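You operate a simulated robot arm through the tools that you are given. There is no shell and no other tool. Be economical: measure what you need, move in short steps, check, and stop when the job is done.

Carry out the task below with a simulated robot arm. There is one attempt and no reset: what you move stays moved.

## Task
Set the sliding stop to long; push the white tray up to it.
Fine: its red line within 8 mm of the long mark; loosen its knob well before you slide the stop, and tighten it again after.

The check looks at the end state, three seconds after you hand in, the way a careful person would. Anything else that was tipped, shoved, dropped, spilled or broken makes it a failure.

## Robot
A 7-joint arm with a three-finger gripper, fixed in place. Base frame: the origin is at the foot of the arm, x ahead of it, y to its left, z up; the work surface is at about z = 850. Lengths are in mm, angles in degrees, forces in N, time in s.
Its first joint turns from -166.0 to 166.0 degrees. Payload 2.69 kg.
The TCP is the grasp point between the finger pads, 30 mm short of the fingertips. In the tool frame z runs along the fingers and y along their closing line. Largest opening 128 mm; the body of the gripper starts 117 mm behind the TCP.
Orientation is that of the tool frame in the base frame, as [roll, pitch, yaw] about the fixed x, y, z axes, in that order (R = Rz(yaw) Ry(pitch) Rx(roll)). With the fingers straight down and closing along the base's y, the tool's x points along the base's -x, its y along +y and its z along -z.

## Interface
- The arm moves only by the tool jog_arm. Its arguments are lists of equal length, an entry for each row: "dp": the shift along the base's x, y, z in mm, a list of three; "turn": the turn, a rotation vector about the base's x, y, z in degrees, a list of three; "jaw": the finger opening in mm, from 0 to 128. In form: {"dp": [[x, y, z], ...], "turn": [[ax, ay, az], ...], "jaw": [jaw, ...]}. A call has 1 to 12 rows; each row is the pose to reach, as a shift and turn from the pose commanded when the call began. A row lasts 0.2 s, in which the tool goes at most 50 mm and 8.6 degrees; a call with a longer step from one row to the next is refused whole, and so is a gripper value outside its range. A pose out of reach is approached as far as the arm can. The call stops where the force on the tool passes 40 N (or 10 N more than at its start, if that is more) or the arm is blocked; 0.2 s more then pass. The fingers move at their own pace and stop on an object; they squeeze with about 20 N. The grip force told is the motor's: it shows also when the fingers shut on nothing. Time passes only in rows, and 0.2 s behind the last, so rows that repeat a pose let the fingers close. It gives the time, the measured TCP pose, the force on the tool (base axes), the opening and the grip force at its end, in the units of the frame above (readings bear some noise), with the torque about the TCP (base axes, N m) and any sound that the robot's microphone picked up.
- Cameras (640 x 400 px; columns grow to the right, rows downward): "scene" is fixed at [220.7, 650.5, 1560]; the picture's right is [-0.55, -0.83, 0.00], its down [-0.54, 0.36, -0.76] and it looks along [0.63, -0.42, -0.65] (base axes); focal length 314 px, centre (320, 200). "wrist" rides on the gripper at [58, 54, -131] in the tool frame; the picture's right is [-0.68, 0.74, 0.00], its down [-0.62, -0.57, -0.55] and it looks along [-0.40, -0.37, 0.84] (tool axes); focal length 234 px, centre (320, 200). There is no depth. A picture from a camera that has moved, and an enlarged one, comes with that camera's place and axes in the base frame and with its lens.
- camera(camera): a new picture of that camera. No time passes.
- move_column(by): slides the trunk up (or, below 0, down) by that many mm; the arm rides with it, the base frame stays. It gives what a move gives, with no picture.
- zoom(camera, box): a new picture of the part [left, top, right, bottom] of that camera's present view, enlarged. No time passes.
- hand_in(): hands the job in; it is judged then, once.

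Go step by step. Nothing tells you positions but the pictures and the camera data: compare them with the known pose of the tool, close in by small moves and look again before you grip or let go. Unless the task says otherwise, let go and move clear before handing in, and close with one line.

The tools are called as name(argument=value, ...) on one line, values as JSON. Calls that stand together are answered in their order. jog_arm: Moves the arm, as the interface text tells. Its arguments: {"type":"object","properties":{"dp":{"type":"array"},"turn":{"type":"array"},"jaw":{"type":"array"}},"required":["dp","turn","jaw"]} The other tools are called the same way: move_column (by) slides the trunk up or down; camera (camera) takes a picture; zoom (camera, box) takes an enlarged picture of a part of a camera's view; hand_in () hands the job in.

At the start:

```text
time_s: 0.0
tool_pos: [683.6, 75.8, 1175.1]
tcp_rot: [-180.0, 0.1, 179.9]
contact_force: [-0.4, -0.8, 0.7]
ft_torque: [0.01, 0.0, 0.02]
opening: 128.0
finger_force: 0.0
trunk travel left (down, up): [-150.0, 200.0]
```

scene: 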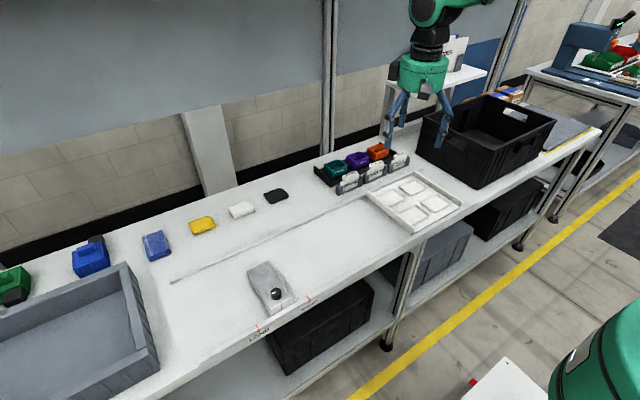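
wrist: 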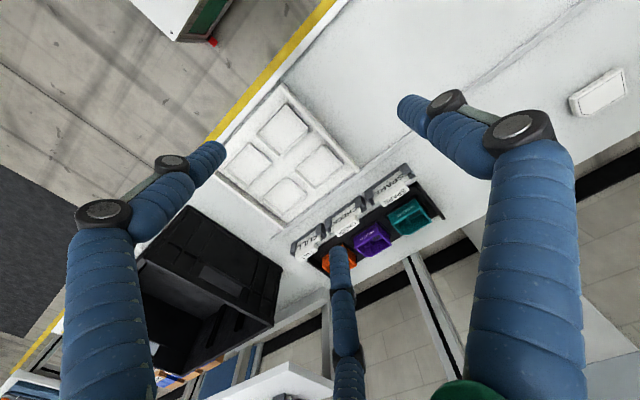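

I see a grey stop with a black knob near the bench's front edge, LONG and another mark on the edge, and the white tray further along. I'll zoom in for measurements.

zoom(camera="scene", box=[220, 240, 348, 350])

zoom(camera="scene", box=[340, 150, 480, 240])

zoom(camera="scene", box=[140, 170, 400, 350])

```text
3.64 times, centred on (284, 295) of scene
camera zoom: at [220.7, 650.5, 1560.0], right [-0.55, -0.83, 0.0], down [-0.54, 0.36, -0.76], along [0.63, -0.42, -0.65], focal length 1143 px, centre (451, -146)
```

zoom: 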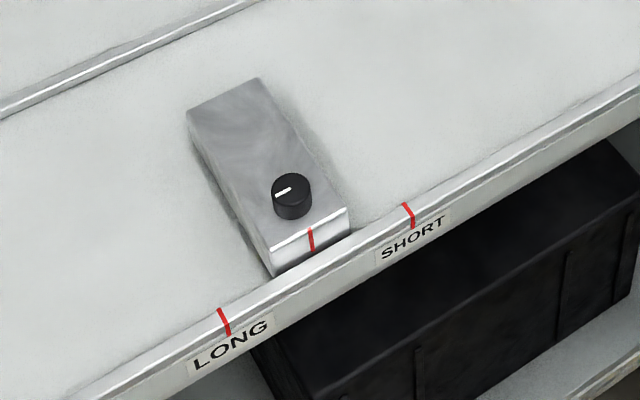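

```text
4.44 times, centred on (410, 195) of scene
camera zoom: at [220.7, 650.5, 1560.0], right [-0.55, -0.83, 0.0], down [-0.54, 0.36, -0.76], along [0.63, -0.42, -0.65], focal length 1398 px, centre (-80, 222)
```

zoom: 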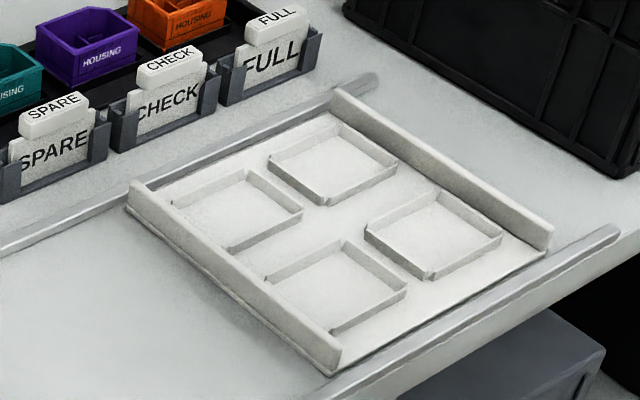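

```text
2.22 times, centred on (270, 260) of scene
camera zoom: at [220.7, 650.5, 1560.0], right [-0.55, -0.83, 0.0], down [-0.54, 0.36, -0.76], along [0.63, -0.42, -0.65], focal length 699 px, centre (431, 67)
```

zoom: 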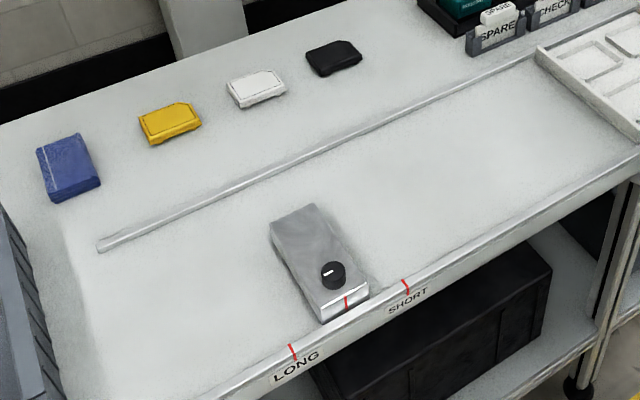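

The bench edge facing the robot runs along y at x≈606. LONG is at y≈571, SHORT at y≈430, and the stop's line at y≈500. The knob is at about (639, 499), its top near z≈898. I'll move above it and check with the wrist camera.

jog_arm(dp=[[-4, 40, -14], [-8, 80, -28], [-12, 120, -42], [-16, 160, -56], [-20, 200, -70], [-24, 240, -84], [-28, 280, -98], [-32, 320, -112], [-36, 360, -126], [-40, 395, -140], [-44, 424, -150], [-44, 424, -150]], turn=[[0, 0, 0], [0, 0, 0], [0, 0, 0], [0, 0, 0], [0, 0, 0], [0, 0, 0], [0, 0, 0], [0, 0, 0], [0, 0, 0], [0, 0, 0], [0, 0, 0], [0, 0, 0]], jaw=[120, 110, 100, 90, 80, 70, 70, 70, 70, 70, 70, 70])

camera(camera="wrist")

camera(camera="scene")

```text
time_s: 2.6
tool_pos: [639.2, 500.0, 1026.8]
tcp_rot: [180.0, -0.1, -180.0]
contact_force: [-0.7, -0.3, -0.2]
ft_torque: [-0.02, 0.0, -0.01]
opening: 70.2
finger_force: 0.1
trunk travel left (down, up): [-150.0, 200.0]
```

```text
taken
camera wrist: at [581.0, 553.0, 1156.3], right [0.68, 0.74, 0.0], down [0.62, -0.57, 0.55], along [0.4, -0.37, -0.84], focal length 234 px, centre (320, 200)
```

wrist: 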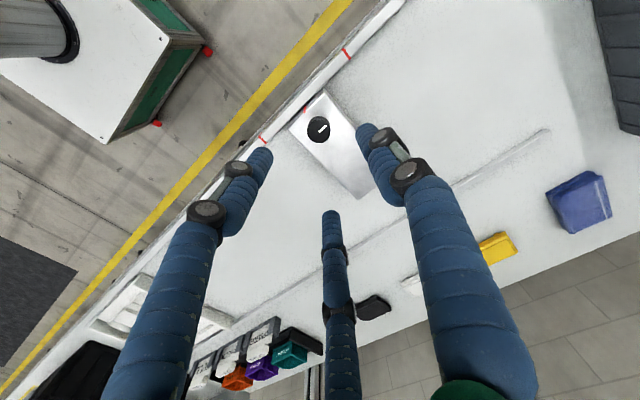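

```text
taken
```

scene: 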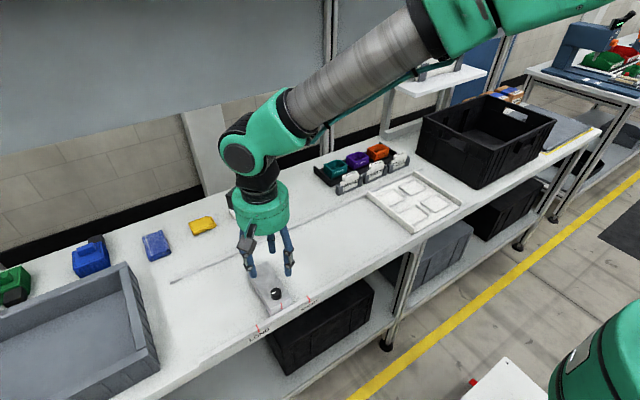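

The tool is over the knob, but I see three finger-like shapes, so I'll look closely at the gripper before gripping.

zoom(camera="scene", box=[220, 180, 320, 310])

zoom(camera="wrist", box=[220, 60, 420, 250])

```text
3.08 times, centred on (270, 245) of scene
camera zoom: at [220.7, 650.5, 1560.0], right [-0.55, -0.83, 0.0], down [-0.54, 0.36, -0.76], along [0.63, -0.42, -0.65], focal length 968 px, centre (474, 62)
```

zoom: 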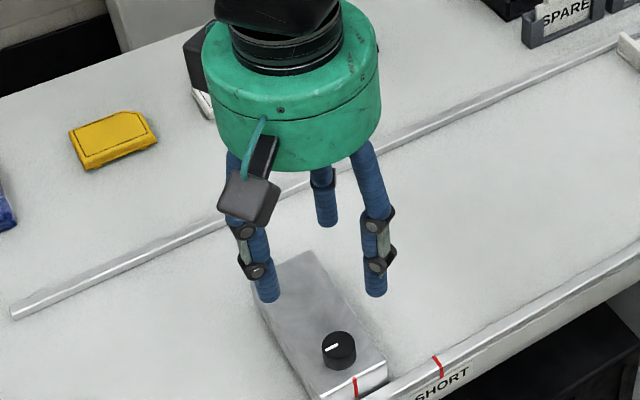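

```text
2.11 times, centred on (320, 155) of wrist
camera zoom: at [581.0, 553.0, 1156.3], right [0.68, 0.74, 0.0], down [0.62, -0.57, 0.55], along [0.4, -0.37, -0.84], focal length 493 px, centre (320, 295)
```

zoom: 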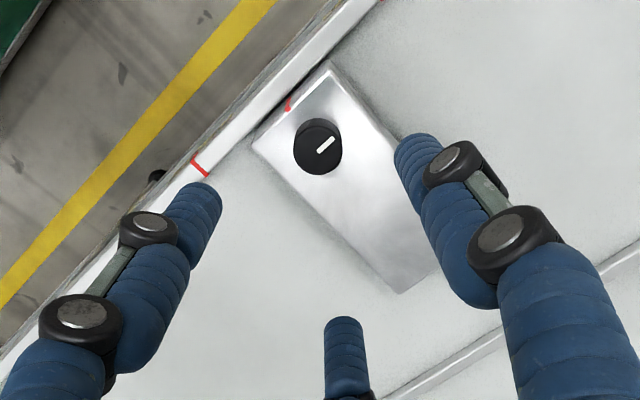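

The gripper looks three-fingered. I'll close it partway in the air to see where the tips converge.

jog_arm(dp=[[0, 0, -20], [0, 0, -40], [0, 0, -60]], turn=[[0, 0, 0], [0, 0, 0], [0, 0, 0]], jaw=[44, 44, 44])

zoom(camera="wrist", box=[220, 60, 420, 250])

zoom(camera="scene", box=[220, 200, 320, 330])

```text
time_s: 3.4
tool_pos: [639.5, 499.5, 965.7]
tcp_rot: [-180.0, 0.0, 179.9]
contact_force: [0.4, -0.2, 0.2]
ft_torque: [-0.01, 0.0, 0.01]
opening: 44.1
finger_force: 0.0
trunk travel left (down, up): [-150.0, 200.0]
```

```text
2.11 times, centred on (320, 155) of wrist
camera zoom: at [579.6, 552.2, 1096.9], right [0.68, 0.74, 0.0], down [0.62, -0.57, 0.55], along [0.4, -0.37, -0.84], focal length 493 px, centre (320, 295)
```

zoom: 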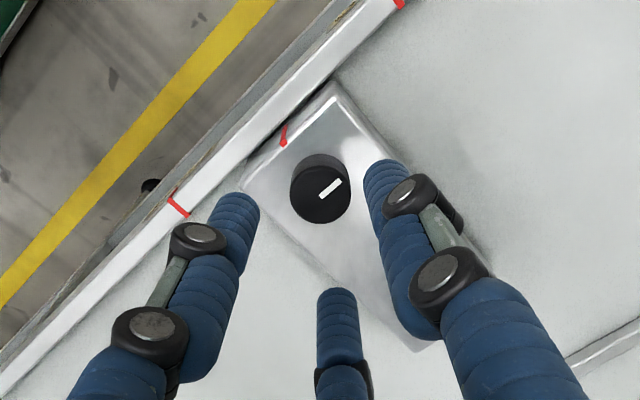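

```text
3.08 times, centred on (270, 265) of scene
camera zoom: at [220.7, 650.5, 1560.0], right [-0.55, -0.83, 0.0], down [-0.54, 0.36, -0.76], along [0.63, -0.42, -0.65], focal length 968 px, centre (474, 0)
```

zoom: 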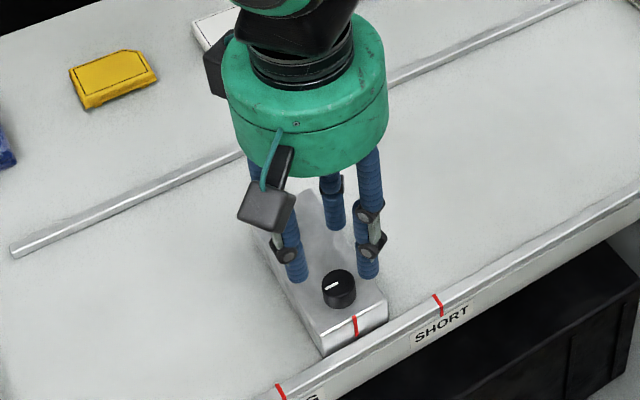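

The fingers close radially like a chuck around the tool axis, and the knob sits on that axis within 1–2 mm. I'll lower gently and grip it.

jog_arm(dp=[[0, 0, -15], [0, 0, -30], [0, 0, -40], [0, 0, -45], [0, 0, -49], [0, 0, -49]], turn=[[0, 0, 0], [0, 0, 0], [0, 0, 0], [0, 0, 0], [0, 0, 0], [0, 0, 0]], jaw=[44, 44, 44, 44, 44, 44])

zoom(camera="wrist", box=[220, 60, 420, 250])

zoom(camera="scene", box=[220, 220, 320, 350])

```text
time_s: 4.8
tool_pos: [638.6, 499.5, 918.3]
tcp_rot: [179.9, 0.1, -180.0]
contact_force: [-0.5, 0.3, -0.1]
ft_torque: [-0.03, -0.01, -0.03]
opening: 44.0
finger_force: 0.0
trunk travel left (down, up): [-150.0, 200.0]
```

```text
2.11 times, centred on (320, 155) of wrist
camera zoom: at [580.9, 552.9, 1047.4], right [0.68, 0.74, 0.0], down [0.62, -0.57, 0.55], along [0.4, -0.37, -0.84], focal length 493 px, centre (320, 295)
```

zoom: 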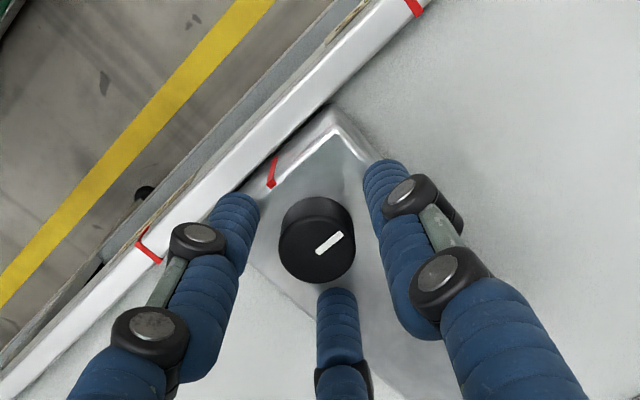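

```text
3.08 times, centred on (270, 285) of scene
camera zoom: at [220.7, 650.5, 1560.0], right [-0.55, -0.83, 0.0], down [-0.54, 0.36, -0.76], along [0.63, -0.42, -0.65], focal length 968 px, centre (474, -62)
```

zoom: 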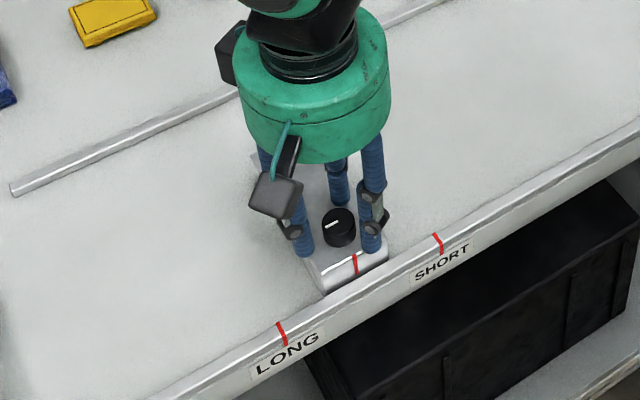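

Tips straddle the knob cleanly; I'll drop 3 mm and close on it.

jog_arm(dp=[[0.5, 0, -3], [0.5, 0, -3], [0.5, 0, -3], [0.5, 0, -3], [0.5, 0, -3]], turn=[[0, 0, 0], [0, 0, 0], [0, 0, 0], [0, 0, 0], [0, 0, 0]], jaw=[44, 34, 20, 20, 20])

zoom(camera="wrist", box=[220, 60, 420, 250])

```text
time_s: 6.0
tool_pos: [637.8, 499.4, 915.3]
tcp_rot: [-180.0, 0.0, 180.0]
contact_force: [-23.3, 4.1, 18.7]
ft_torque: [0.06, 1.11, 0.05]
opening: 25.7
finger_force: 44.9
trunk travel left (down, up): [-150.0, 200.0]
```

```text
2.11 times, centred on (320, 155) of wrist
camera zoom: at [579.4, 552.9, 1045.3], right [0.68, 0.74, 0.0], down [0.62, -0.57, 0.55], along [0.4, -0.37, -0.84], focal length 493 px, centre (320, 295)
```

zoom: 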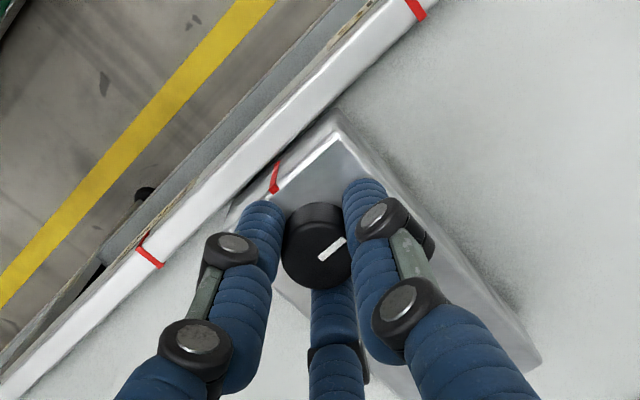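

Gripped, but the tool carries a side load of -23 N in x, so the knob is slightly toward -x. I'll reopen, shift a little and regrip.

jog_arm(dp=[[0, 0, 0], [-3, 0, 1], [-3, 0, 1], [-3, 0, 1], [-3, 0, 1], [-3, 0, 1]], turn=[[0, 0, 0], [0, 0, 0], [0, 0, 0], [0, 0, 0], [0, 0, 0], [0, 0, 0]], jaw=[40, 40, 30, 20, 20, 20])

```text
time_s: 7.4
tool_pos: [636.8, 500.0, 915.1]
tcp_rot: [-180.0, 0.0, -180.0]
contact_force: [7.7, -4.0, 11.9]
ft_torque: [-0.3, -0.2, -0.06]
opening: 25.9
finger_force: 44.5
trunk travel left (down, up): [-150.0, 200.0]
```

The side load is now small. I'll try a counterclockwise turn to loosen it and watch the torque and sound.

jog_arm(dp=[[0.6, 0, 0.5], [0.6, 0, 0.5], [0.6, 0, 0.5], [0.6, 0, 0.5], [0.6, 0, 0.5]], turn=[[0, 0, 6], [0, 0, 12], [0, 0, 18], [0, 0, 24], [0, 0, 30]], jaw=[20, 20, 20, 20, 20])

zoom(camera="wrist", box=[220, 60, 420, 250])

zoom(camera="scene", box=[220, 220, 320, 350])

```text
time_s: 8.6
tool_pos: [637.2, 499.3, 916.0]
tcp_rot: [179.9, 0.0, -149.9]
contact_force: [2.3, -1.8, 7.1]
ft_torque: [0.03, -0.15, -0.02]
opening: 25.9
finger_force: 45.6
trunk travel left (down, up): [-150.0, 200.0]
```

```text
2.11 times, centred on (320, 155) of wrist
camera zoom: at [559.6, 516.0, 1045.4], right [0.22, 0.98, 0.0], down [0.82, -0.18, 0.55], along [0.54, -0.12, -0.84], focal length 493 px, centre (320, 295)
```

zoom: 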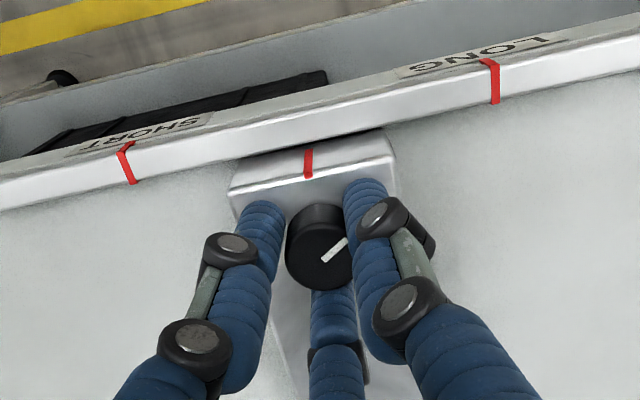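

```text
3.08 times, centred on (270, 285) of scene
camera zoom: at [220.7, 650.5, 1560.0], right [-0.55, -0.83, 0.0], down [-0.54, 0.36, -0.76], along [0.63, -0.42, -0.65], focal length 968 px, centre (474, -62)
```

zoom: 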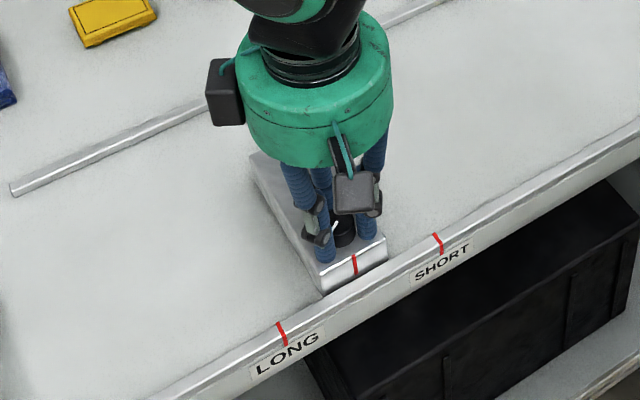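

The knob turns with the gripper at little torque. Continuing counterclockwise.

jog_arm(dp=[[0, 0, 0], [0, 0, 0], [0, 0, 0], [0, 0, 0], [0, 0, 0], [0, 0, 0], [0, 0, 0], [0, 0, 0], [0, 0, 0], [0, 0, 0], [0, 0, 0], [0, 0, 0]], turn=[[0, 0, 7], [0, 0, 14], [0, 0, 21], [0, 0, 28], [0, 0, 35], [0, 0, 42], [0, 0, 49], [0, 0, 56], [0, 0, 63], [0, 0, 70], [0, 0, 77], [0, 0, 84]], jaw=[20, 20, 20, 20, 20, 20, 20, 20, 20, 20, 20, 20])

zoom(camera="wrist", box=[220, 60, 420, 250])

zoom(camera="scene", box=[220, 220, 320, 350])

```text
time_s: 11.2
tool_pos: [637.9, 499.4, 916.3]
tcp_rot: [-179.9, 0.0, -65.9]
contact_force: [19.1, 2.9, 0.7]
ft_torque: [0.21, -0.72, 0.01]
opening: 25.0
finger_force: 44.8
trunk travel left (down, up): [-150.0, 200.0]
```

```text
2.11 times, centred on (320, 155) of wrist
camera zoom: at [612.8, 423.8, 1045.4], right [-0.95, 0.32, 0.0], down [0.26, 0.79, 0.55], along [0.17, 0.52, -0.84], focal length 493 px, centre (320, 295)
```

zoom: 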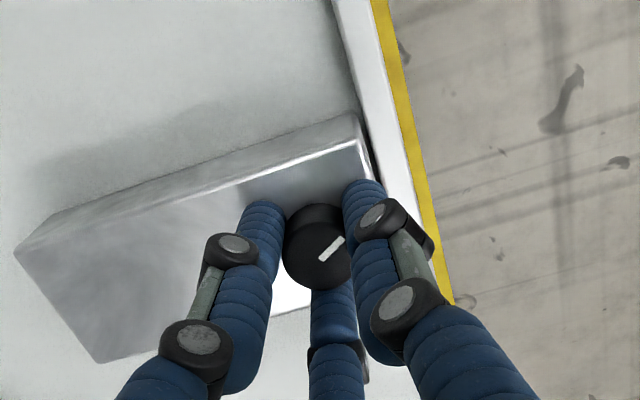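

```text
3.08 times, centred on (270, 285) of scene
camera zoom: at [220.7, 650.5, 1560.0], right [-0.55, -0.83, 0.0], down [-0.54, 0.36, -0.76], along [0.63, -0.42, -0.65], focal length 968 px, centre (474, -62)
```

zoom: 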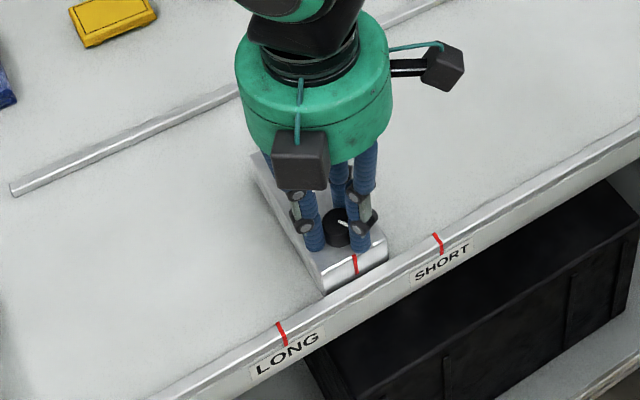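

It has turned about 114° counterclockwise. I'll relieve the side load and turn 60° more to be sure it's loose.

jog_arm(dp=[[1.2, 0, 0], [1.2, 0, 0], [1.2, 0, 0], [1.2, 0, 0], [1.2, 0, 0], [1.2, 0, 0], [1.2, 0, 0], [1.2, 0, 0], [1.2, 0, 0], [1.2, 0, 0]], turn=[[0, 0, 6], [0, 0, 12], [0, 0, 18], [0, 0, 24], [0, 0, 30], [0, 0, 36], [0, 0, 42], [0, 0, 48], [0, 0, 54], [0, 0, 60]], jaw=[20, 20, 20, 20, 20, 20, 20, 20, 20, 20])

zoom(camera="wrist", box=[220, 60, 420, 250])

```text
time_s: 13.4
tool_pos: [637.9, 499.4, 915.1]
tcp_rot: [180.0, 0.0, -6.0]
contact_force: [-2.4, -0.3, 2.9]
ft_torque: [-0.03, -0.21, -0.74]
opening: 24.8
finger_force: 45.1
trunk travel left (down, up): [-150.0, 200.0]
```

```text
2.11 times, centred on (320, 155) of wrist
camera zoom: at [690.5, 439.3, 1045.4], right [-0.75, -0.66, 0.0], down [-0.55, 0.63, 0.55], along [-0.36, 0.41, -0.84], focal length 493 px, centre (320, 295)
```

zoom: 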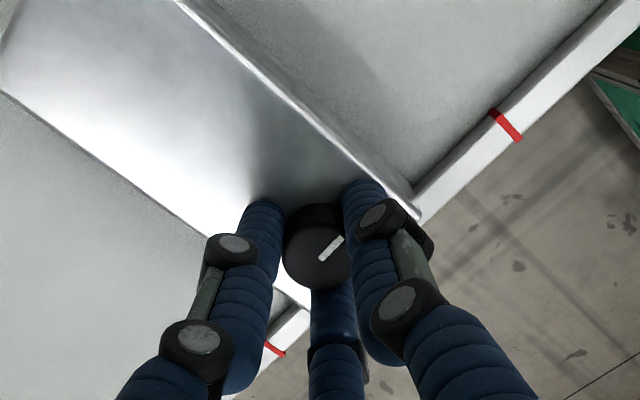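

A resisting torque now appears, so this is probably the end of the loosening travel. I'll ease back a few degrees and slide the stop gently toward LONG by the knob, 20 mm first.

jog_arm(dp=[[0, 0, 0], [0, 5, 0], [0, 10, 0], [0, 15, 0], [0, 20, 0], [0, 20, 0]], turn=[[0, 0, -4], [0, 0, -4], [0, 0, -4], [0, 0, -4], [0, 0, -4], [0, 0, -4]], jaw=[20, 20, 20, 20, 20, 20])

zoom(camera="scene", box=[220, 220, 320, 350])

```text
time_s: 14.8
tool_pos: [638.7, 519.2, 915.4]
tcp_rot: [-179.9, 0.0, -10.0]
contact_force: [-0.1, -1.1, 6.8]
ft_torque: [-0.05, -0.09, -0.02]
opening: 25.0
finger_force: 45.4
trunk travel left (down, up): [-150.0, 200.0]
```

```text
3.08 times, centred on (270, 285) of scene
camera zoom: at [220.7, 650.5, 1560.0], right [-0.55, -0.83, 0.0], down [-0.54, 0.36, -0.76], along [0.63, -0.42, -0.65], focal length 968 px, centre (474, -62)
```

zoom: 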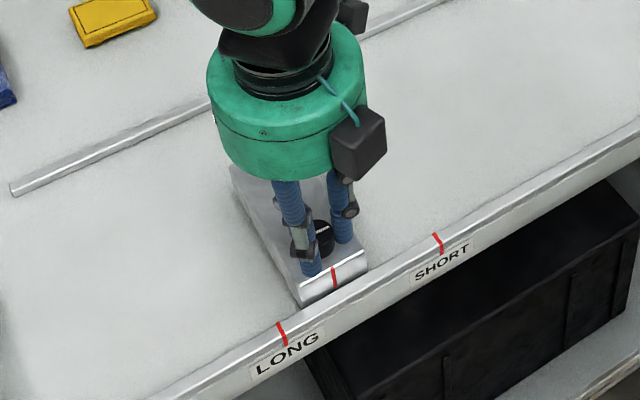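

The stop slides freely and stays square. I'll go on by about 50 mm to the LONG mark.

jog_arm(dp=[[0, 6, 0], [0, 12, 0], [0, 18, 0], [0, 24, 0], [0, 30, 0], [0, 36, 0], [0, 42, 0], [0, 47, 0], [0, 50, 0], [0, 50, 0]], turn=[[0, 0, 0], [0, 0, 0], [0, 0, 0], [0, 0, 0], [0, 0, 0], [0, 0, 0], [0, 0, 0], [0, 0, 0], [0, 0, 0], [0, 0, 0]], jaw=[20, 20, 20, 20, 20, 20, 20, 20, 20, 20])

zoom(camera="scene", box=[225, 270, 305, 350])

camera(camera="wrist")

```text
time_s: 17.0
tool_pos: [638.8, 568.8, 914.8]
tcp_rot: [180.0, -0.1, -10.0]
contact_force: [-2.5, -3.1, 1.0]
ft_torque: [-0.09, 0.04, 0.05]
opening: 24.8
finger_force: 44.7
trunk travel left (down, up): [-150.0, 200.0]
```

```text
5.00 times, centred on (265, 310) of scene
camera zoom: at [220.7, 650.5, 1560.0], right [-0.55, -0.83, 0.0], down [-0.54, 0.36, -0.76], along [0.63, -0.42, -0.65], focal length 1572 px, centre (595, -350)
```

zoom: 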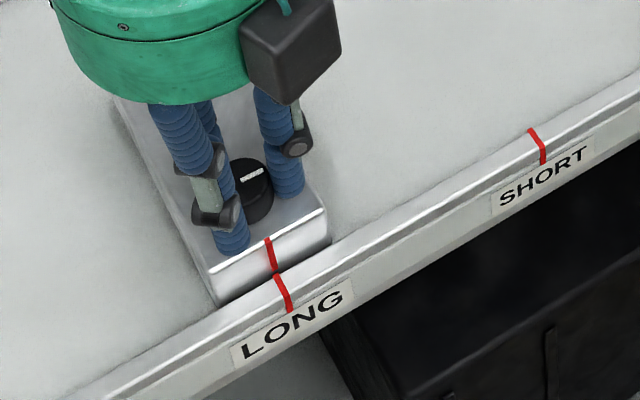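

```text
taken
camera wrist: at [686.3, 505.3, 1045.3], right [-0.79, -0.61, 0.0], down [-0.51, 0.66, 0.55], along [-0.33, 0.43, -0.84], focal length 234 px, centre (320, 200)
```

wrist: 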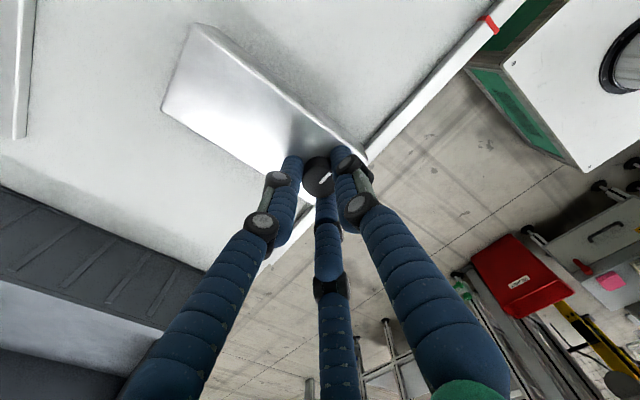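

The red line is within about 1–2 mm of LONG. Now I'll tighten: clockwise back by the same angle, nudging +1 mm in y.

jog_arm(dp=[[0, 1, 0], [0, 1, 0], [0, 1, 0], [0, 1, 0], [0, 1, 0], [0, 1, 0], [0, 1, 0], [0, 1, 0], [0, 1, 0], [0, 1, 0], [0, 1, 0], [0, 1, 0]], turn=[[0, 0, 0], [0, 0, -7], [0, 0, -14], [0, 0, -21], [0, 0, -28], [0, 0, -35], [0, 0, -42], [0, 0, -49], [0, 0, -56], [0, 0, -63], [0, 0, -70], [0, 0, -77]], jaw=[20, 20, 20, 20, 20, 20, 20, 20, 20, 20, 20, 20])

zoom(camera="wrist", box=[220, 60, 420, 250])

```text
time_s: 19.6
tool_pos: [638.0, 569.4, 916.2]
tcp_rot: [-180.0, 0.0, -87.1]
contact_force: [-10.8, 3.6, -0.5]
ft_torque: [0.47, -0.05, 0.0]
opening: 24.8
finger_force: 45.1
trunk travel left (down, up): [-150.0, 200.0]
```

```text
2.11 times, centred on (320, 155) of wrist
camera zoom: at [587.2, 508.5, 1045.4], right [-0.77, 0.64, 0.0], down [0.53, 0.64, 0.55], along [0.35, 0.42, -0.84], focal length 493 px, centre (320, 295)
```

zoom: 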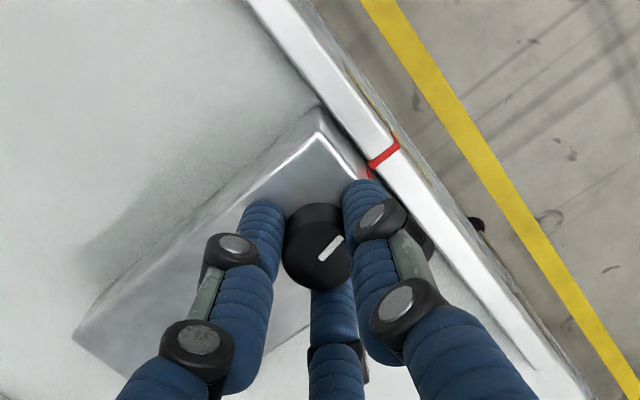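

jog_arm(dp=[[0, 0, 0], [0, 0, 0], [0, 0, 0], [0, 0, 0], [0, 0, 0], [0, 0, 0], [0, 0, 0], [0, 0, 0], [0, 0, 0], [0, 0, 0], [0, 0, 0], [0, 0, 0]], turn=[[0, 0, -7.5], [0, 0, -15], [0, 0, -22.5], [0, 0, -30], [0, 0, -37.5], [0, 0, -45], [0, 0, -52.5], [0, 0, -60], [0, 0, -67.5], [0, 0, -75], [0, 0, -82.5], [0, 0, -90]], jaw=[20, 20, 20, 20, 20, 20, 20, 20, 20, 20, 20, 20])

zoom(camera="wrist", box=[220, 60, 420, 250])

```text
time_s: 22.2
tool_pos: [637.8, 570.1, 916.3]
tcp_rot: [179.9, 0.0, -177.1]
contact_force: [-10.8, -1.3, -0.1]
ft_torque: [-0.13, 0.31, -0.02]
opening: 25.0
finger_force: 45.2
trunk travel left (down, up): [-150.0, 200.0]
```

```text
2.11 times, centred on (320, 155) of wrist
camera zoom: at [576.7, 620.2, 1045.3], right [0.64, 0.77, 0.0], down [0.64, -0.53, 0.55], along [0.42, -0.35, -0.84], focal length 493 px, centre (320, 295)
```

zoom: 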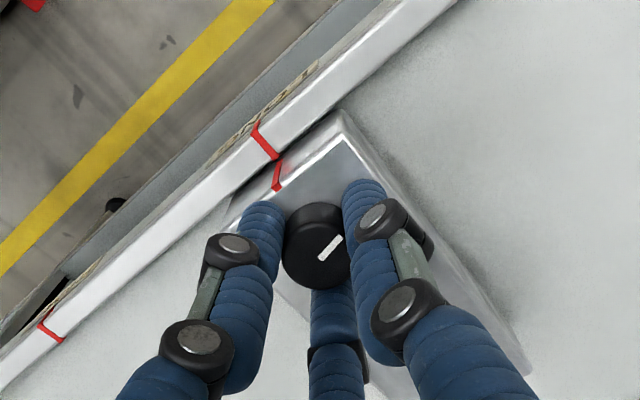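

No tightening torque yet; continuing clockwise in smaller portions.

jog_arm(dp=[[-0.5, 0, 0], [-0.5, 0, 0], [-0.5, 0, 0], [-0.5, 0, 0], [-0.5, 0, 0]], turn=[[0, 0, -4], [0, 0, -8], [0, 0, -12], [0, 0, -16], [0, 0, -20]], jaw=[20, 20, 20, 20, 20])

zoom(camera="wrist", box=[220, 60, 420, 250])

```text
time_s: 23.4
tool_pos: [638.2, 570.4, 915.6]
tcp_rot: [180.0, -0.1, 163.0]
contact_force: [-5.6, -1.0, -3.4]
ft_torque: [0.08, 0.13, 0.49]
opening: 24.7
finger_force: 45.0
trunk travel left (down, up): [-150.0, 200.0]
```

```text
2.11 times, centred on (320, 155) of wrist
camera zoom: at [597.7, 638.1, 1045.5], right [0.86, 0.51, 0.0], down [0.42, -0.72, 0.55], along [0.28, -0.47, -0.84], focal length 493 px, centre (320, 295)
```

zoom: 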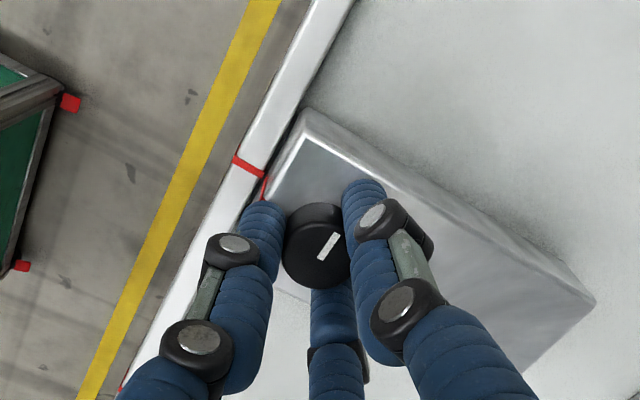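

Tightening torque is now felt (+0.49 N·m). One small extra turn to snug it.

jog_arm(dp=[[0, 0, 0], [0, 0, 0], [0, 0, 0]], turn=[[0, 0, -4], [0, 0, -8], [0, 0, -12]], jaw=[20, 20, 20])

zoom(camera="wrist", box=[220, 60, 420, 250])

```text
time_s: 24.2
tool_pos: [637.7, 570.6, 915.6]
tcp_rot: [180.0, 0.0, 150.9]
contact_force: [-4.0, -3.1, -0.6]
ft_torque: [-0.16, 0.11, 0.12]
opening: 25.0
finger_force: 44.7
trunk travel left (down, up): [-150.0, 200.0]
```

```text
2.11 times, centred on (320, 155) of wrist
camera zoom: at [612.7, 645.1, 1045.7], right [0.95, 0.31, 0.0], down [0.26, -0.79, 0.55], along [0.17, -0.52, -0.84], focal length 493 px, centre (320, 295)
```

zoom: 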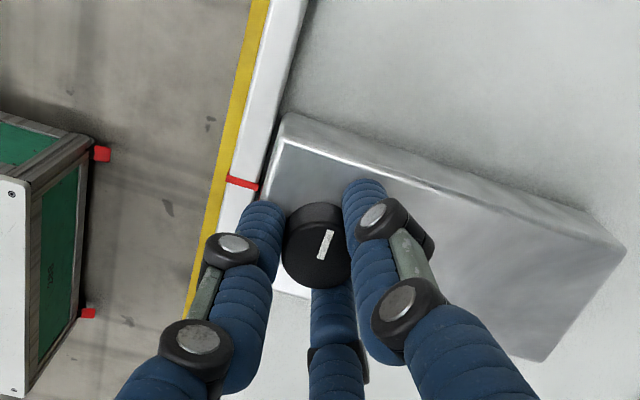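

The knob now stays put while the fingers slip, so it's at its tight end. I'll release, rise and check.

jog_arm(dp=[[0, 0, 0], [0, 0, 0], [0, 0, 30], [0, 0, 75], [0, 0, 120], [0, 0, 165], [0, -45, 205]], turn=[[0, 0, 0], [0, 0, 0], [0, 0, 0], [0, 0, 8], [0, 0, 16], [0, 0, 24], [0, 0, 29]], jaw=[50, 50, 50, 50, 50, 50, 50])

zoom(camera="scene", box=[225, 270, 305, 350])

camera(camera="scene")

```text
refused: row 7 steps farther than a row can; nothing moved
```

```text
5.00 times, centred on (265, 310) of scene
camera zoom: at [220.7, 650.5, 1560.0], right [-0.55, -0.83, 0.0], down [-0.54, 0.36, -0.76], along [0.63, -0.42, -0.65], focal length 1572 px, centre (595, -350)
```

zoom: 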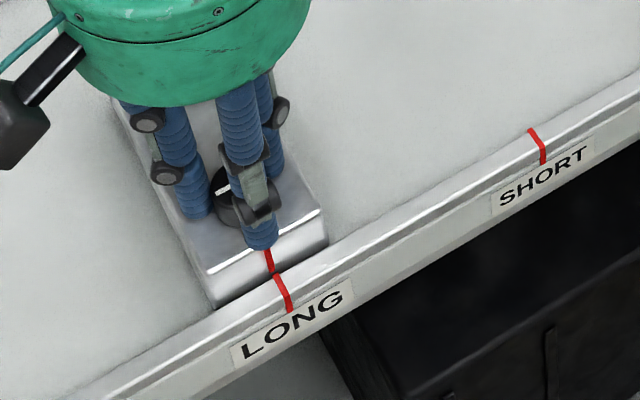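

```text
taken
```

scene: 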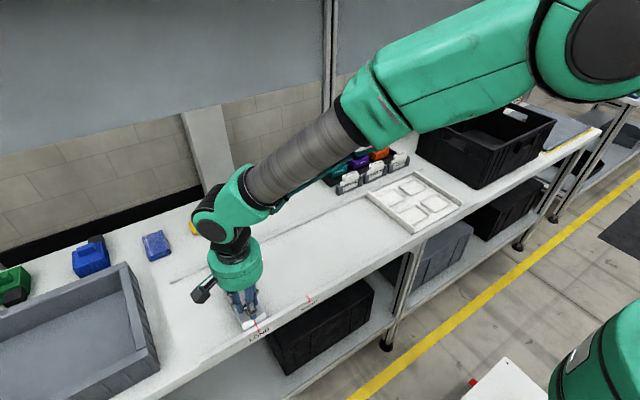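

The last step was too long and nothing moved; the line still sits at LONG. I'll repeat the release with shorter steps.

jog_arm(dp=[[0, 0, 0], [0, 0, 0], [0, 0, 30], [0, 0, 70], [0, 0, 110], [0, 0, 150], [0, 0, 190], [0, -40, 200], [0, -80, 200], [0, -120, 200]], turn=[[0, 0, 0], [0, 0, 0], [0, 0, 0], [0, 0, 0], [0, 0, 0], [0, 0, 0], [0, 0, 8], [0, 0, 16], [0, 0, 24], [0, 0, 29]], jaw=[50, 50, 50, 50, 50, 50, 50, 50, 50, 50])

zoom(camera="scene", box=[225, 260, 305, 340])

```text
time_s: 26.4
tool_pos: [636.9, 449.8, 1115.2]
tcp_rot: [-180.0, 0.0, -179.9]
contact_force: [1.3, -0.3, 0.4]
ft_torque: [-0.04, 0.0, 0.04]
opening: 49.7
finger_force: 0.0
trunk travel left (down, up): [-150.0, 200.0]
```

```text
5.00 times, centred on (265, 300) of scene
camera zoom: at [220.7, 650.5, 1560.0], right [-0.55, -0.83, 0.0], down [-0.54, 0.36, -0.76], along [0.63, -0.42, -0.65], focal length 1572 px, centre (595, -300)
```

zoom: 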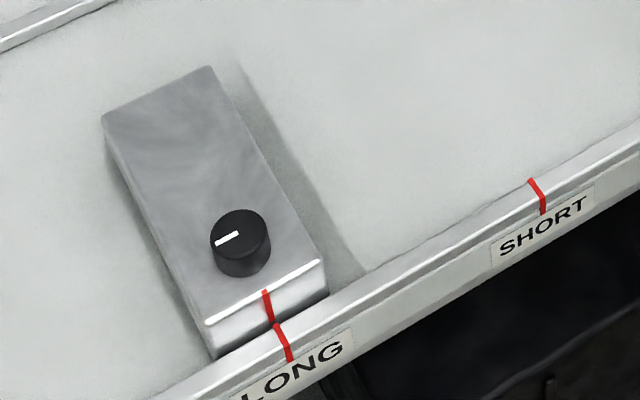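

The stop is tight with its pointer back at its original angle, and the line is aligned with LONG. Next I'll close the fingers, travel to behind the tray in the gap before the black bin, and inspect the gap.

jog_arm(dp=[[8, -48, 0], [16, -96, 2], [24, -144, 4], [32, -192, 6], [40, -240, 8], [48, -288, 10], [56, -336, 10], [64, -384, 10], [72, -432, 10], [80, -480, 10], [84, -528, 10], [88, -576, 10]], turn=[[0, 0, 0], [0, 0, 0], [0, 0, 0], [0, 0, 0], [0, 0, 0], [0, 0, 0], [0, 0, 0], [0, 0, 0], [0, 0, 0], [0, 0, 0], [0, 0, 0], [0, 0, 0]], jaw=[30, 10, 0, 0, 0, 0, 0, 0, 0, 0, 0, 0])

camera(camera="wrist")

zoom(camera="scene", box=[350, 60, 570, 240])

```text
time_s: 29.0
tool_pos: [726.1, -126.4, 1127.5]
tcp_rot: [180.0, 0.0, -180.0]
contact_force: [0.9, 0.8, -0.3]
ft_torque: [0.0, 0.0, -0.02]
opening: 2.3
finger_force: 20.0
trunk travel left (down, up): [-150.0, 200.0]
```

```text
taken
camera wrist: at [666.8, -73.0, 1257.6], right [0.68, 0.74, 0.0], down [0.62, -0.57, 0.55], along [0.4, -0.37, -0.84], focal length 234 px, centre (320, 200)
```

wrist: 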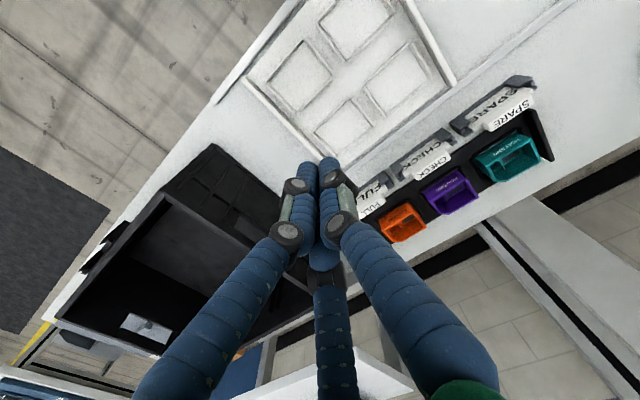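

```text
2.22 times, centred on (460, 150) of scene
camera zoom: at [220.7, 650.5, 1560.0], right [-0.55, -0.83, 0.0], down [-0.54, 0.36, -0.76], along [0.63, -0.42, -0.65], focal length 699 px, centre (9, 311)
```

zoom: 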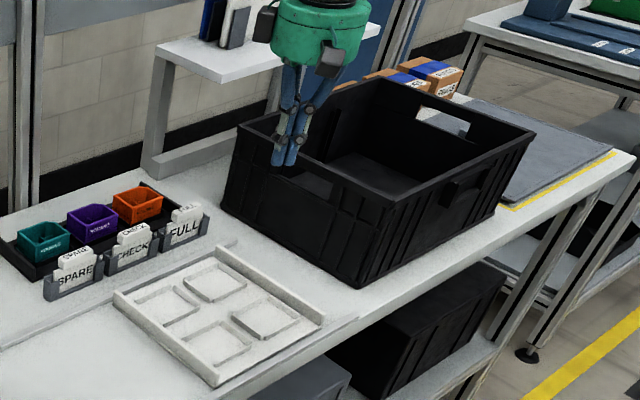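

The bin's near face is at y≈-316 and the tray's rear edge at y≈-188. I'll go to y=-226 and descend into the gap to tip height of about 858.

jog_arm(dp=[[0, -40, 0], [0, -80, 0], [0, -100, 0], [0, -100, -40], [0, -100, -80], [0, -100, -120], [0, -100, -150], [0, -100, -150]], turn=[[0, 0, 0], [0, 0, 0], [0, 0, 0], [0, 0, 0], [0, 0, 0], [0, 0, 0], [0, 0, 0], [0, 0, 0]], jaw=[0, 0, 0, 0, 0, 0, 0, 0])

camera(camera="wrist")

zoom(camera="scene", box=[370, 60, 530, 240])

```text
time_s: 30.8
tool_pos: [725.3, -225.1, 975.0]
tcp_rot: [-179.9, 0.0, 179.9]
contact_force: [0.4, 0.2, -0.6]
ft_torque: [-0.02, 0.02, -0.03]
opening: 2.0
finger_force: 20.6
trunk travel left (down, up): [-150.0, 200.0]
```

```text
taken
camera wrist: at [667.4, -172.5, 1105.3], right [0.68, 0.74, 0.0], down [0.62, -0.57, 0.55], along [0.4, -0.37, -0.84], focal length 234 px, centre (320, 200)
```

wrist: 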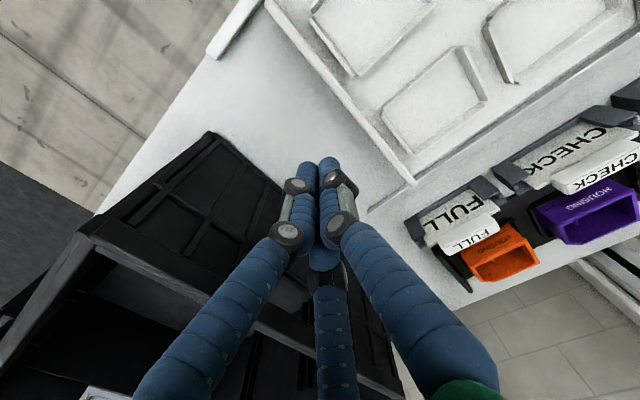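

```text
2.22 times, centred on (450, 150) of scene
camera zoom: at [220.7, 650.5, 1560.0], right [-0.55, -0.83, 0.0], down [-0.54, 0.36, -0.76], along [0.63, -0.42, -0.65], focal length 699 px, centre (31, 311)
```

zoom: 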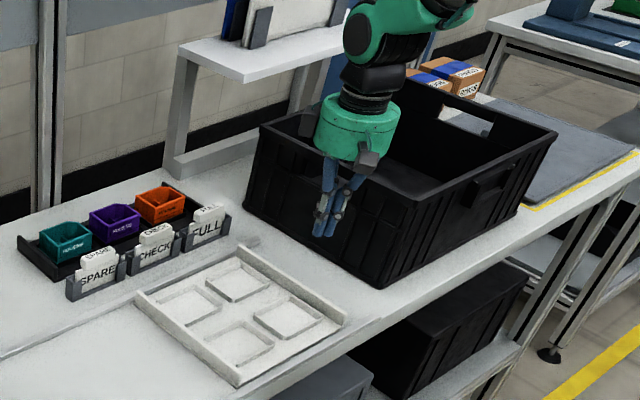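

Clear on both sides. Descending to push height.

jog_arm(dp=[[0, 0, -30], [0, 0, -55], [0, 0, -75], [0, 0, -83], [0, 0, -87], [0, 0, -87]], turn=[[0, 0, 0], [0, 0, 0], [0, 0, 0], [0, 0, 0], [0, 0, 0], [0, 0, 0]], jaw=[0, 0, 0, 0, 0, 0])

zoom(camera="wrist", box=[200, 0, 440, 200])

zoom(camera="scene", box=[370, 100, 500, 240])

```text
time_s: 32.2
tool_pos: [726.8, -225.9, 888.2]
tcp_rot: [180.0, 0.1, 180.0]
contact_force: [-1.4, -0.1, -1.3]
ft_torque: [0.0, 0.01, -0.03]
opening: 2.3
finger_force: 19.8
trunk travel left (down, up): [-150.0, 200.0]
```

```text
2.00 times, centred on (320, 100) of wrist
camera zoom: at [668.3, -172.4, 1017.6], right [0.68, 0.74, 0.0], down [0.62, -0.57, 0.55], along [0.4, -0.37, -0.84], focal length 468 px, centre (320, 400)
```

zoom: 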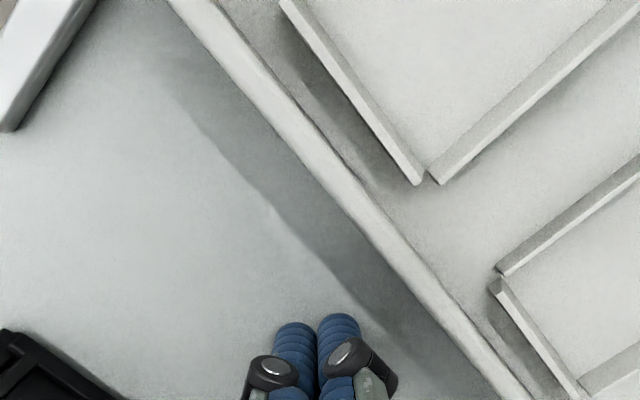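

```text
2.86 times, centred on (435, 170) of scene
camera zoom: at [220.7, 650.5, 1560.0], right [-0.55, -0.83, 0.0], down [-0.54, 0.36, -0.76], along [0.63, -0.42, -0.65], focal length 898 px, centre (-9, 286)
```

zoom: 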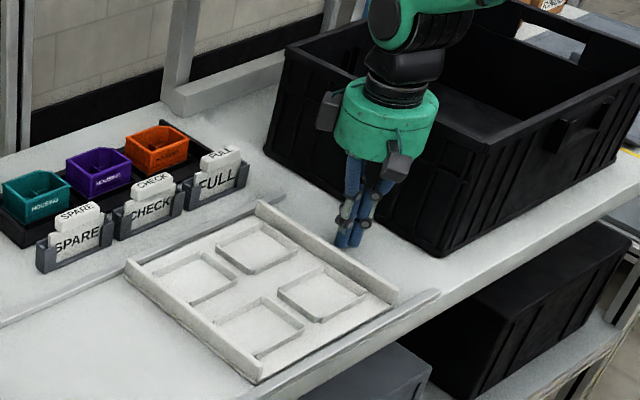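

Everything is clear. Starting the push slowly in +y.

jog_arm(dp=[[0, 6, 0], [0, 12, 0], [0, 18, 0], [0, 24, 0], [0, 30, 0], [0, 36, 0], [0, 42, 0], [0, 48, 0], [0, 54, 0], [0, 60, 0], [0, 66, 0], [0, 72, 0]], turn=[[0, 0, 0], [0, 0, 0], [0, 0, 0], [0, 0, 0], [0, 0, 0], [0, 0, 0], [0, 0, 0], [0, 0, 0], [0, 0, 0], [0, 0, 0], [0, 0, 0], [0, 0, 0]], jaw=[0, 0, 0, 0, 0, 0, 0, 0, 0, 0, 0, 0])

zoom(camera="scene", box=[330, 100, 490, 260])

```text
time_s: 34.8
tool_pos: [726.5, -152.7, 888.5]
tcp_rot: [-180.0, 0.0, 179.9]
contact_force: [0.1, 0.0, -0.1]
ft_torque: [-0.01, -0.03, -0.02]
opening: 2.3
finger_force: 20.4
trunk travel left (down, up): [-150.0, 200.0]
```

```text
2.50 times, centred on (410, 180) of scene
camera zoom: at [220.7, 650.5, 1560.0], right [-0.55, -0.83, 0.0], down [-0.54, 0.36, -0.76], along [0.63, -0.42, -0.65], focal length 786 px, centre (95, 250)
```

zoom: 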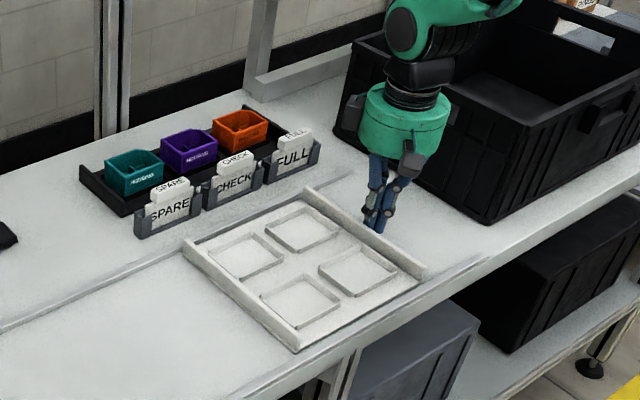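

The tray is moving squarely with its front edge at y≈90. The stop's face is at about y≈542, so about 450 mm remain; continuing.

jog_arm(dp=[[0, 10, 0], [0, 22, 0], [0, 34, 0], [0, 46, 0], [0, 58, 0], [0, 70, 0], [0, 82, 0], [0, 94, 0], [0, 106, 0], [0, 118, 0], [0, 128, 0], [0, 134, 0]], turn=[[0, 0, 0], [0, 0, 0], [0, 0, 0], [0, 0, 0], [0, 0, 0], [0, 0, 0], [0, 0, 0], [0, 0, 0], [0, 0, 0], [0, 0, 0], [0, 0, 0], [0, 0, 0]], jaw=[0, 0, 0, 0, 0, 0, 0, 0, 0, 0, 0, 0])

camera(camera="scene")

```text
time_s: 37.4
tool_pos: [724.2, -17.9, 888.4]
tcp_rot: [180.0, 0.0, -180.0]
contact_force: [0.2, -0.8, 0.6]
ft_torque: [0.05, 0.02, 0.01]
opening: 2.0
finger_force: 20.5
trunk travel left (down, up): [-150.0, 200.0]
```

```text
taken
```

scene: 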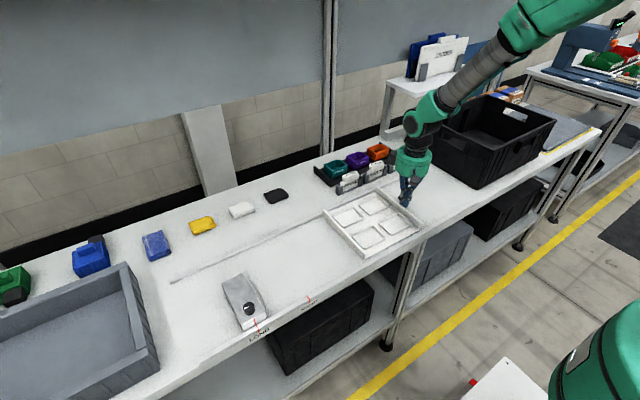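

jog_arm(dp=[[0, 10, 0], [0, 22, 0], [0, 34, 0], [0, 46, 0], [0, 58, 0], [0, 70, 0], [0, 82, 0], [0, 94, 0], [0, 106, 0], [0, 118, 0], [0, 128, 0], [0, 134, 0]], turn=[[0, 0, 0], [0, 0, 0], [0, 0, 0], [0, 0, 0], [0, 0, 0], [0, 0, 0], [0, 0, 0], [0, 0, 0], [0, 0, 0], [0, 0, 0], [0, 0, 0], [0, 0, 0]], jaw=[0, 0, 0, 0, 0, 0, 0, 0, 0, 0, 0, 0])

jog_arm(dp=[[0, 10, 0], [0, 22, 0], [0, 34, 0], [0, 46, 0], [0, 58, 0], [0, 70, 0], [0, 82, 0], [0, 94, 0], [0, 106, 0], [0, 118, 0], [0, 126, 0], [0, 132, 0]], turn=[[0, 0, 0], [0, 0, 0], [0, 0, 0], [0, 0, 0], [0, 0, 0], [0, 0, 0], [0, 0, 0], [0, 0, 0], [0, 0, 0], [0, 0, 0], [0, 0, 0], [0, 0, 0]], jaw=[0, 0, 0, 0, 0, 0, 0, 0, 0, 0, 0, 0])

zoom(camera="scene", box=[200, 160, 400, 350])

```text
time_s: 40.0
tool_pos: [726.0, 114.2, 887.4]
tcp_rot: [180.0, 0.0, -180.0]
contact_force: [0.3, 0.7, 0.1]
ft_torque: [0.0, 0.0, 0.0]
opening: 2.4
finger_force: 19.6
trunk travel left (down, up): [-150.0, 200.0]
```

```text
time_s: 42.6
tool_pos: [724.2, 246.0, 887.2]
tcp_rot: [-180.0, 0.0, -180.0]
contact_force: [0.4, -0.5, -0.7]
ft_torque: [-0.06, 0.0, -0.02]
opening: 2.0
finger_force: 19.8
trunk travel left (down, up): [-150.0, 200.0]
```

```text
2.11 times, centred on (300, 255) of scene
camera zoom: at [220.7, 650.5, 1560.0], right [-0.55, -0.83, 0.0], down [-0.54, 0.36, -0.76], along [0.63, -0.42, -0.65], focal length 662 px, centre (362, 84)
```

zoom: 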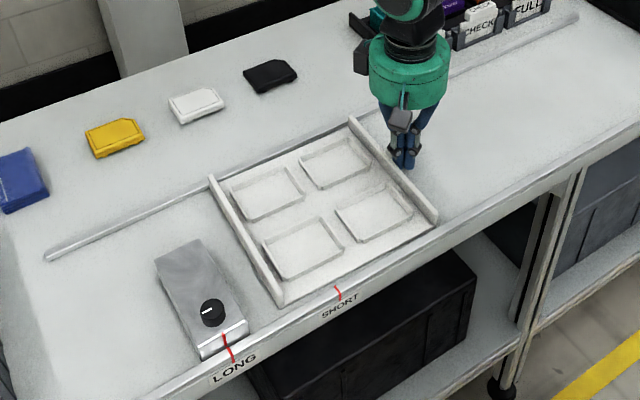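

About 53 mm remain by estimate. I'll go 40 mm, then creep.

jog_arm(dp=[[0, 6, 0], [0, 13, 0], [0, 20, 0], [0, 27, 0], [0, 33, 0], [0, 37, 0], [0, 40, 0], [0, 40, 0]], turn=[[0, 0, 0], [0, 0, 0], [0, 0, 0], [0, 0, 0], [0, 0, 0], [0, 0, 0], [0, 0, 0], [0, 0, 0]], jaw=[0, 0, 0, 0, 0, 0, 0, 0])

zoom(camera="scene", box=[220, 220, 320, 340])

```text
time_s: 44.4
tool_pos: [725.9, 287.4, 887.8]
tcp_rot: [180.0, 0.0, -179.9]
contact_force: [-0.1, 0.5, 0.1]
ft_torque: [-0.02, 0.01, 0.02]
opening: 2.0
finger_force: 19.7
trunk travel left (down, up): [-150.0, 200.0]
```

```text
3.33 times, centred on (270, 280) of scene
camera zoom: at [220.7, 650.5, 1560.0], right [-0.55, -0.83, 0.0], down [-0.54, 0.36, -0.76], along [0.63, -0.42, -0.65], focal length 1048 px, centre (487, -67)
```

zoom: 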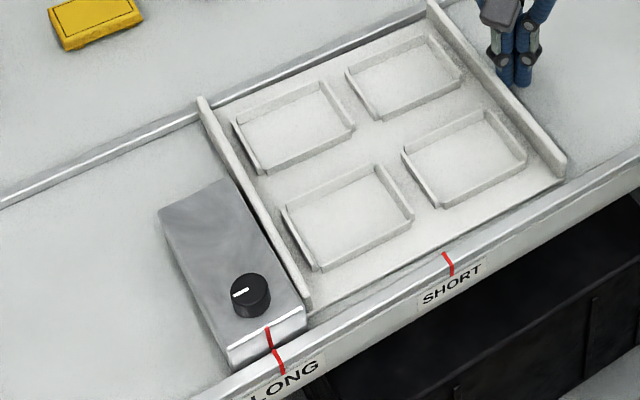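

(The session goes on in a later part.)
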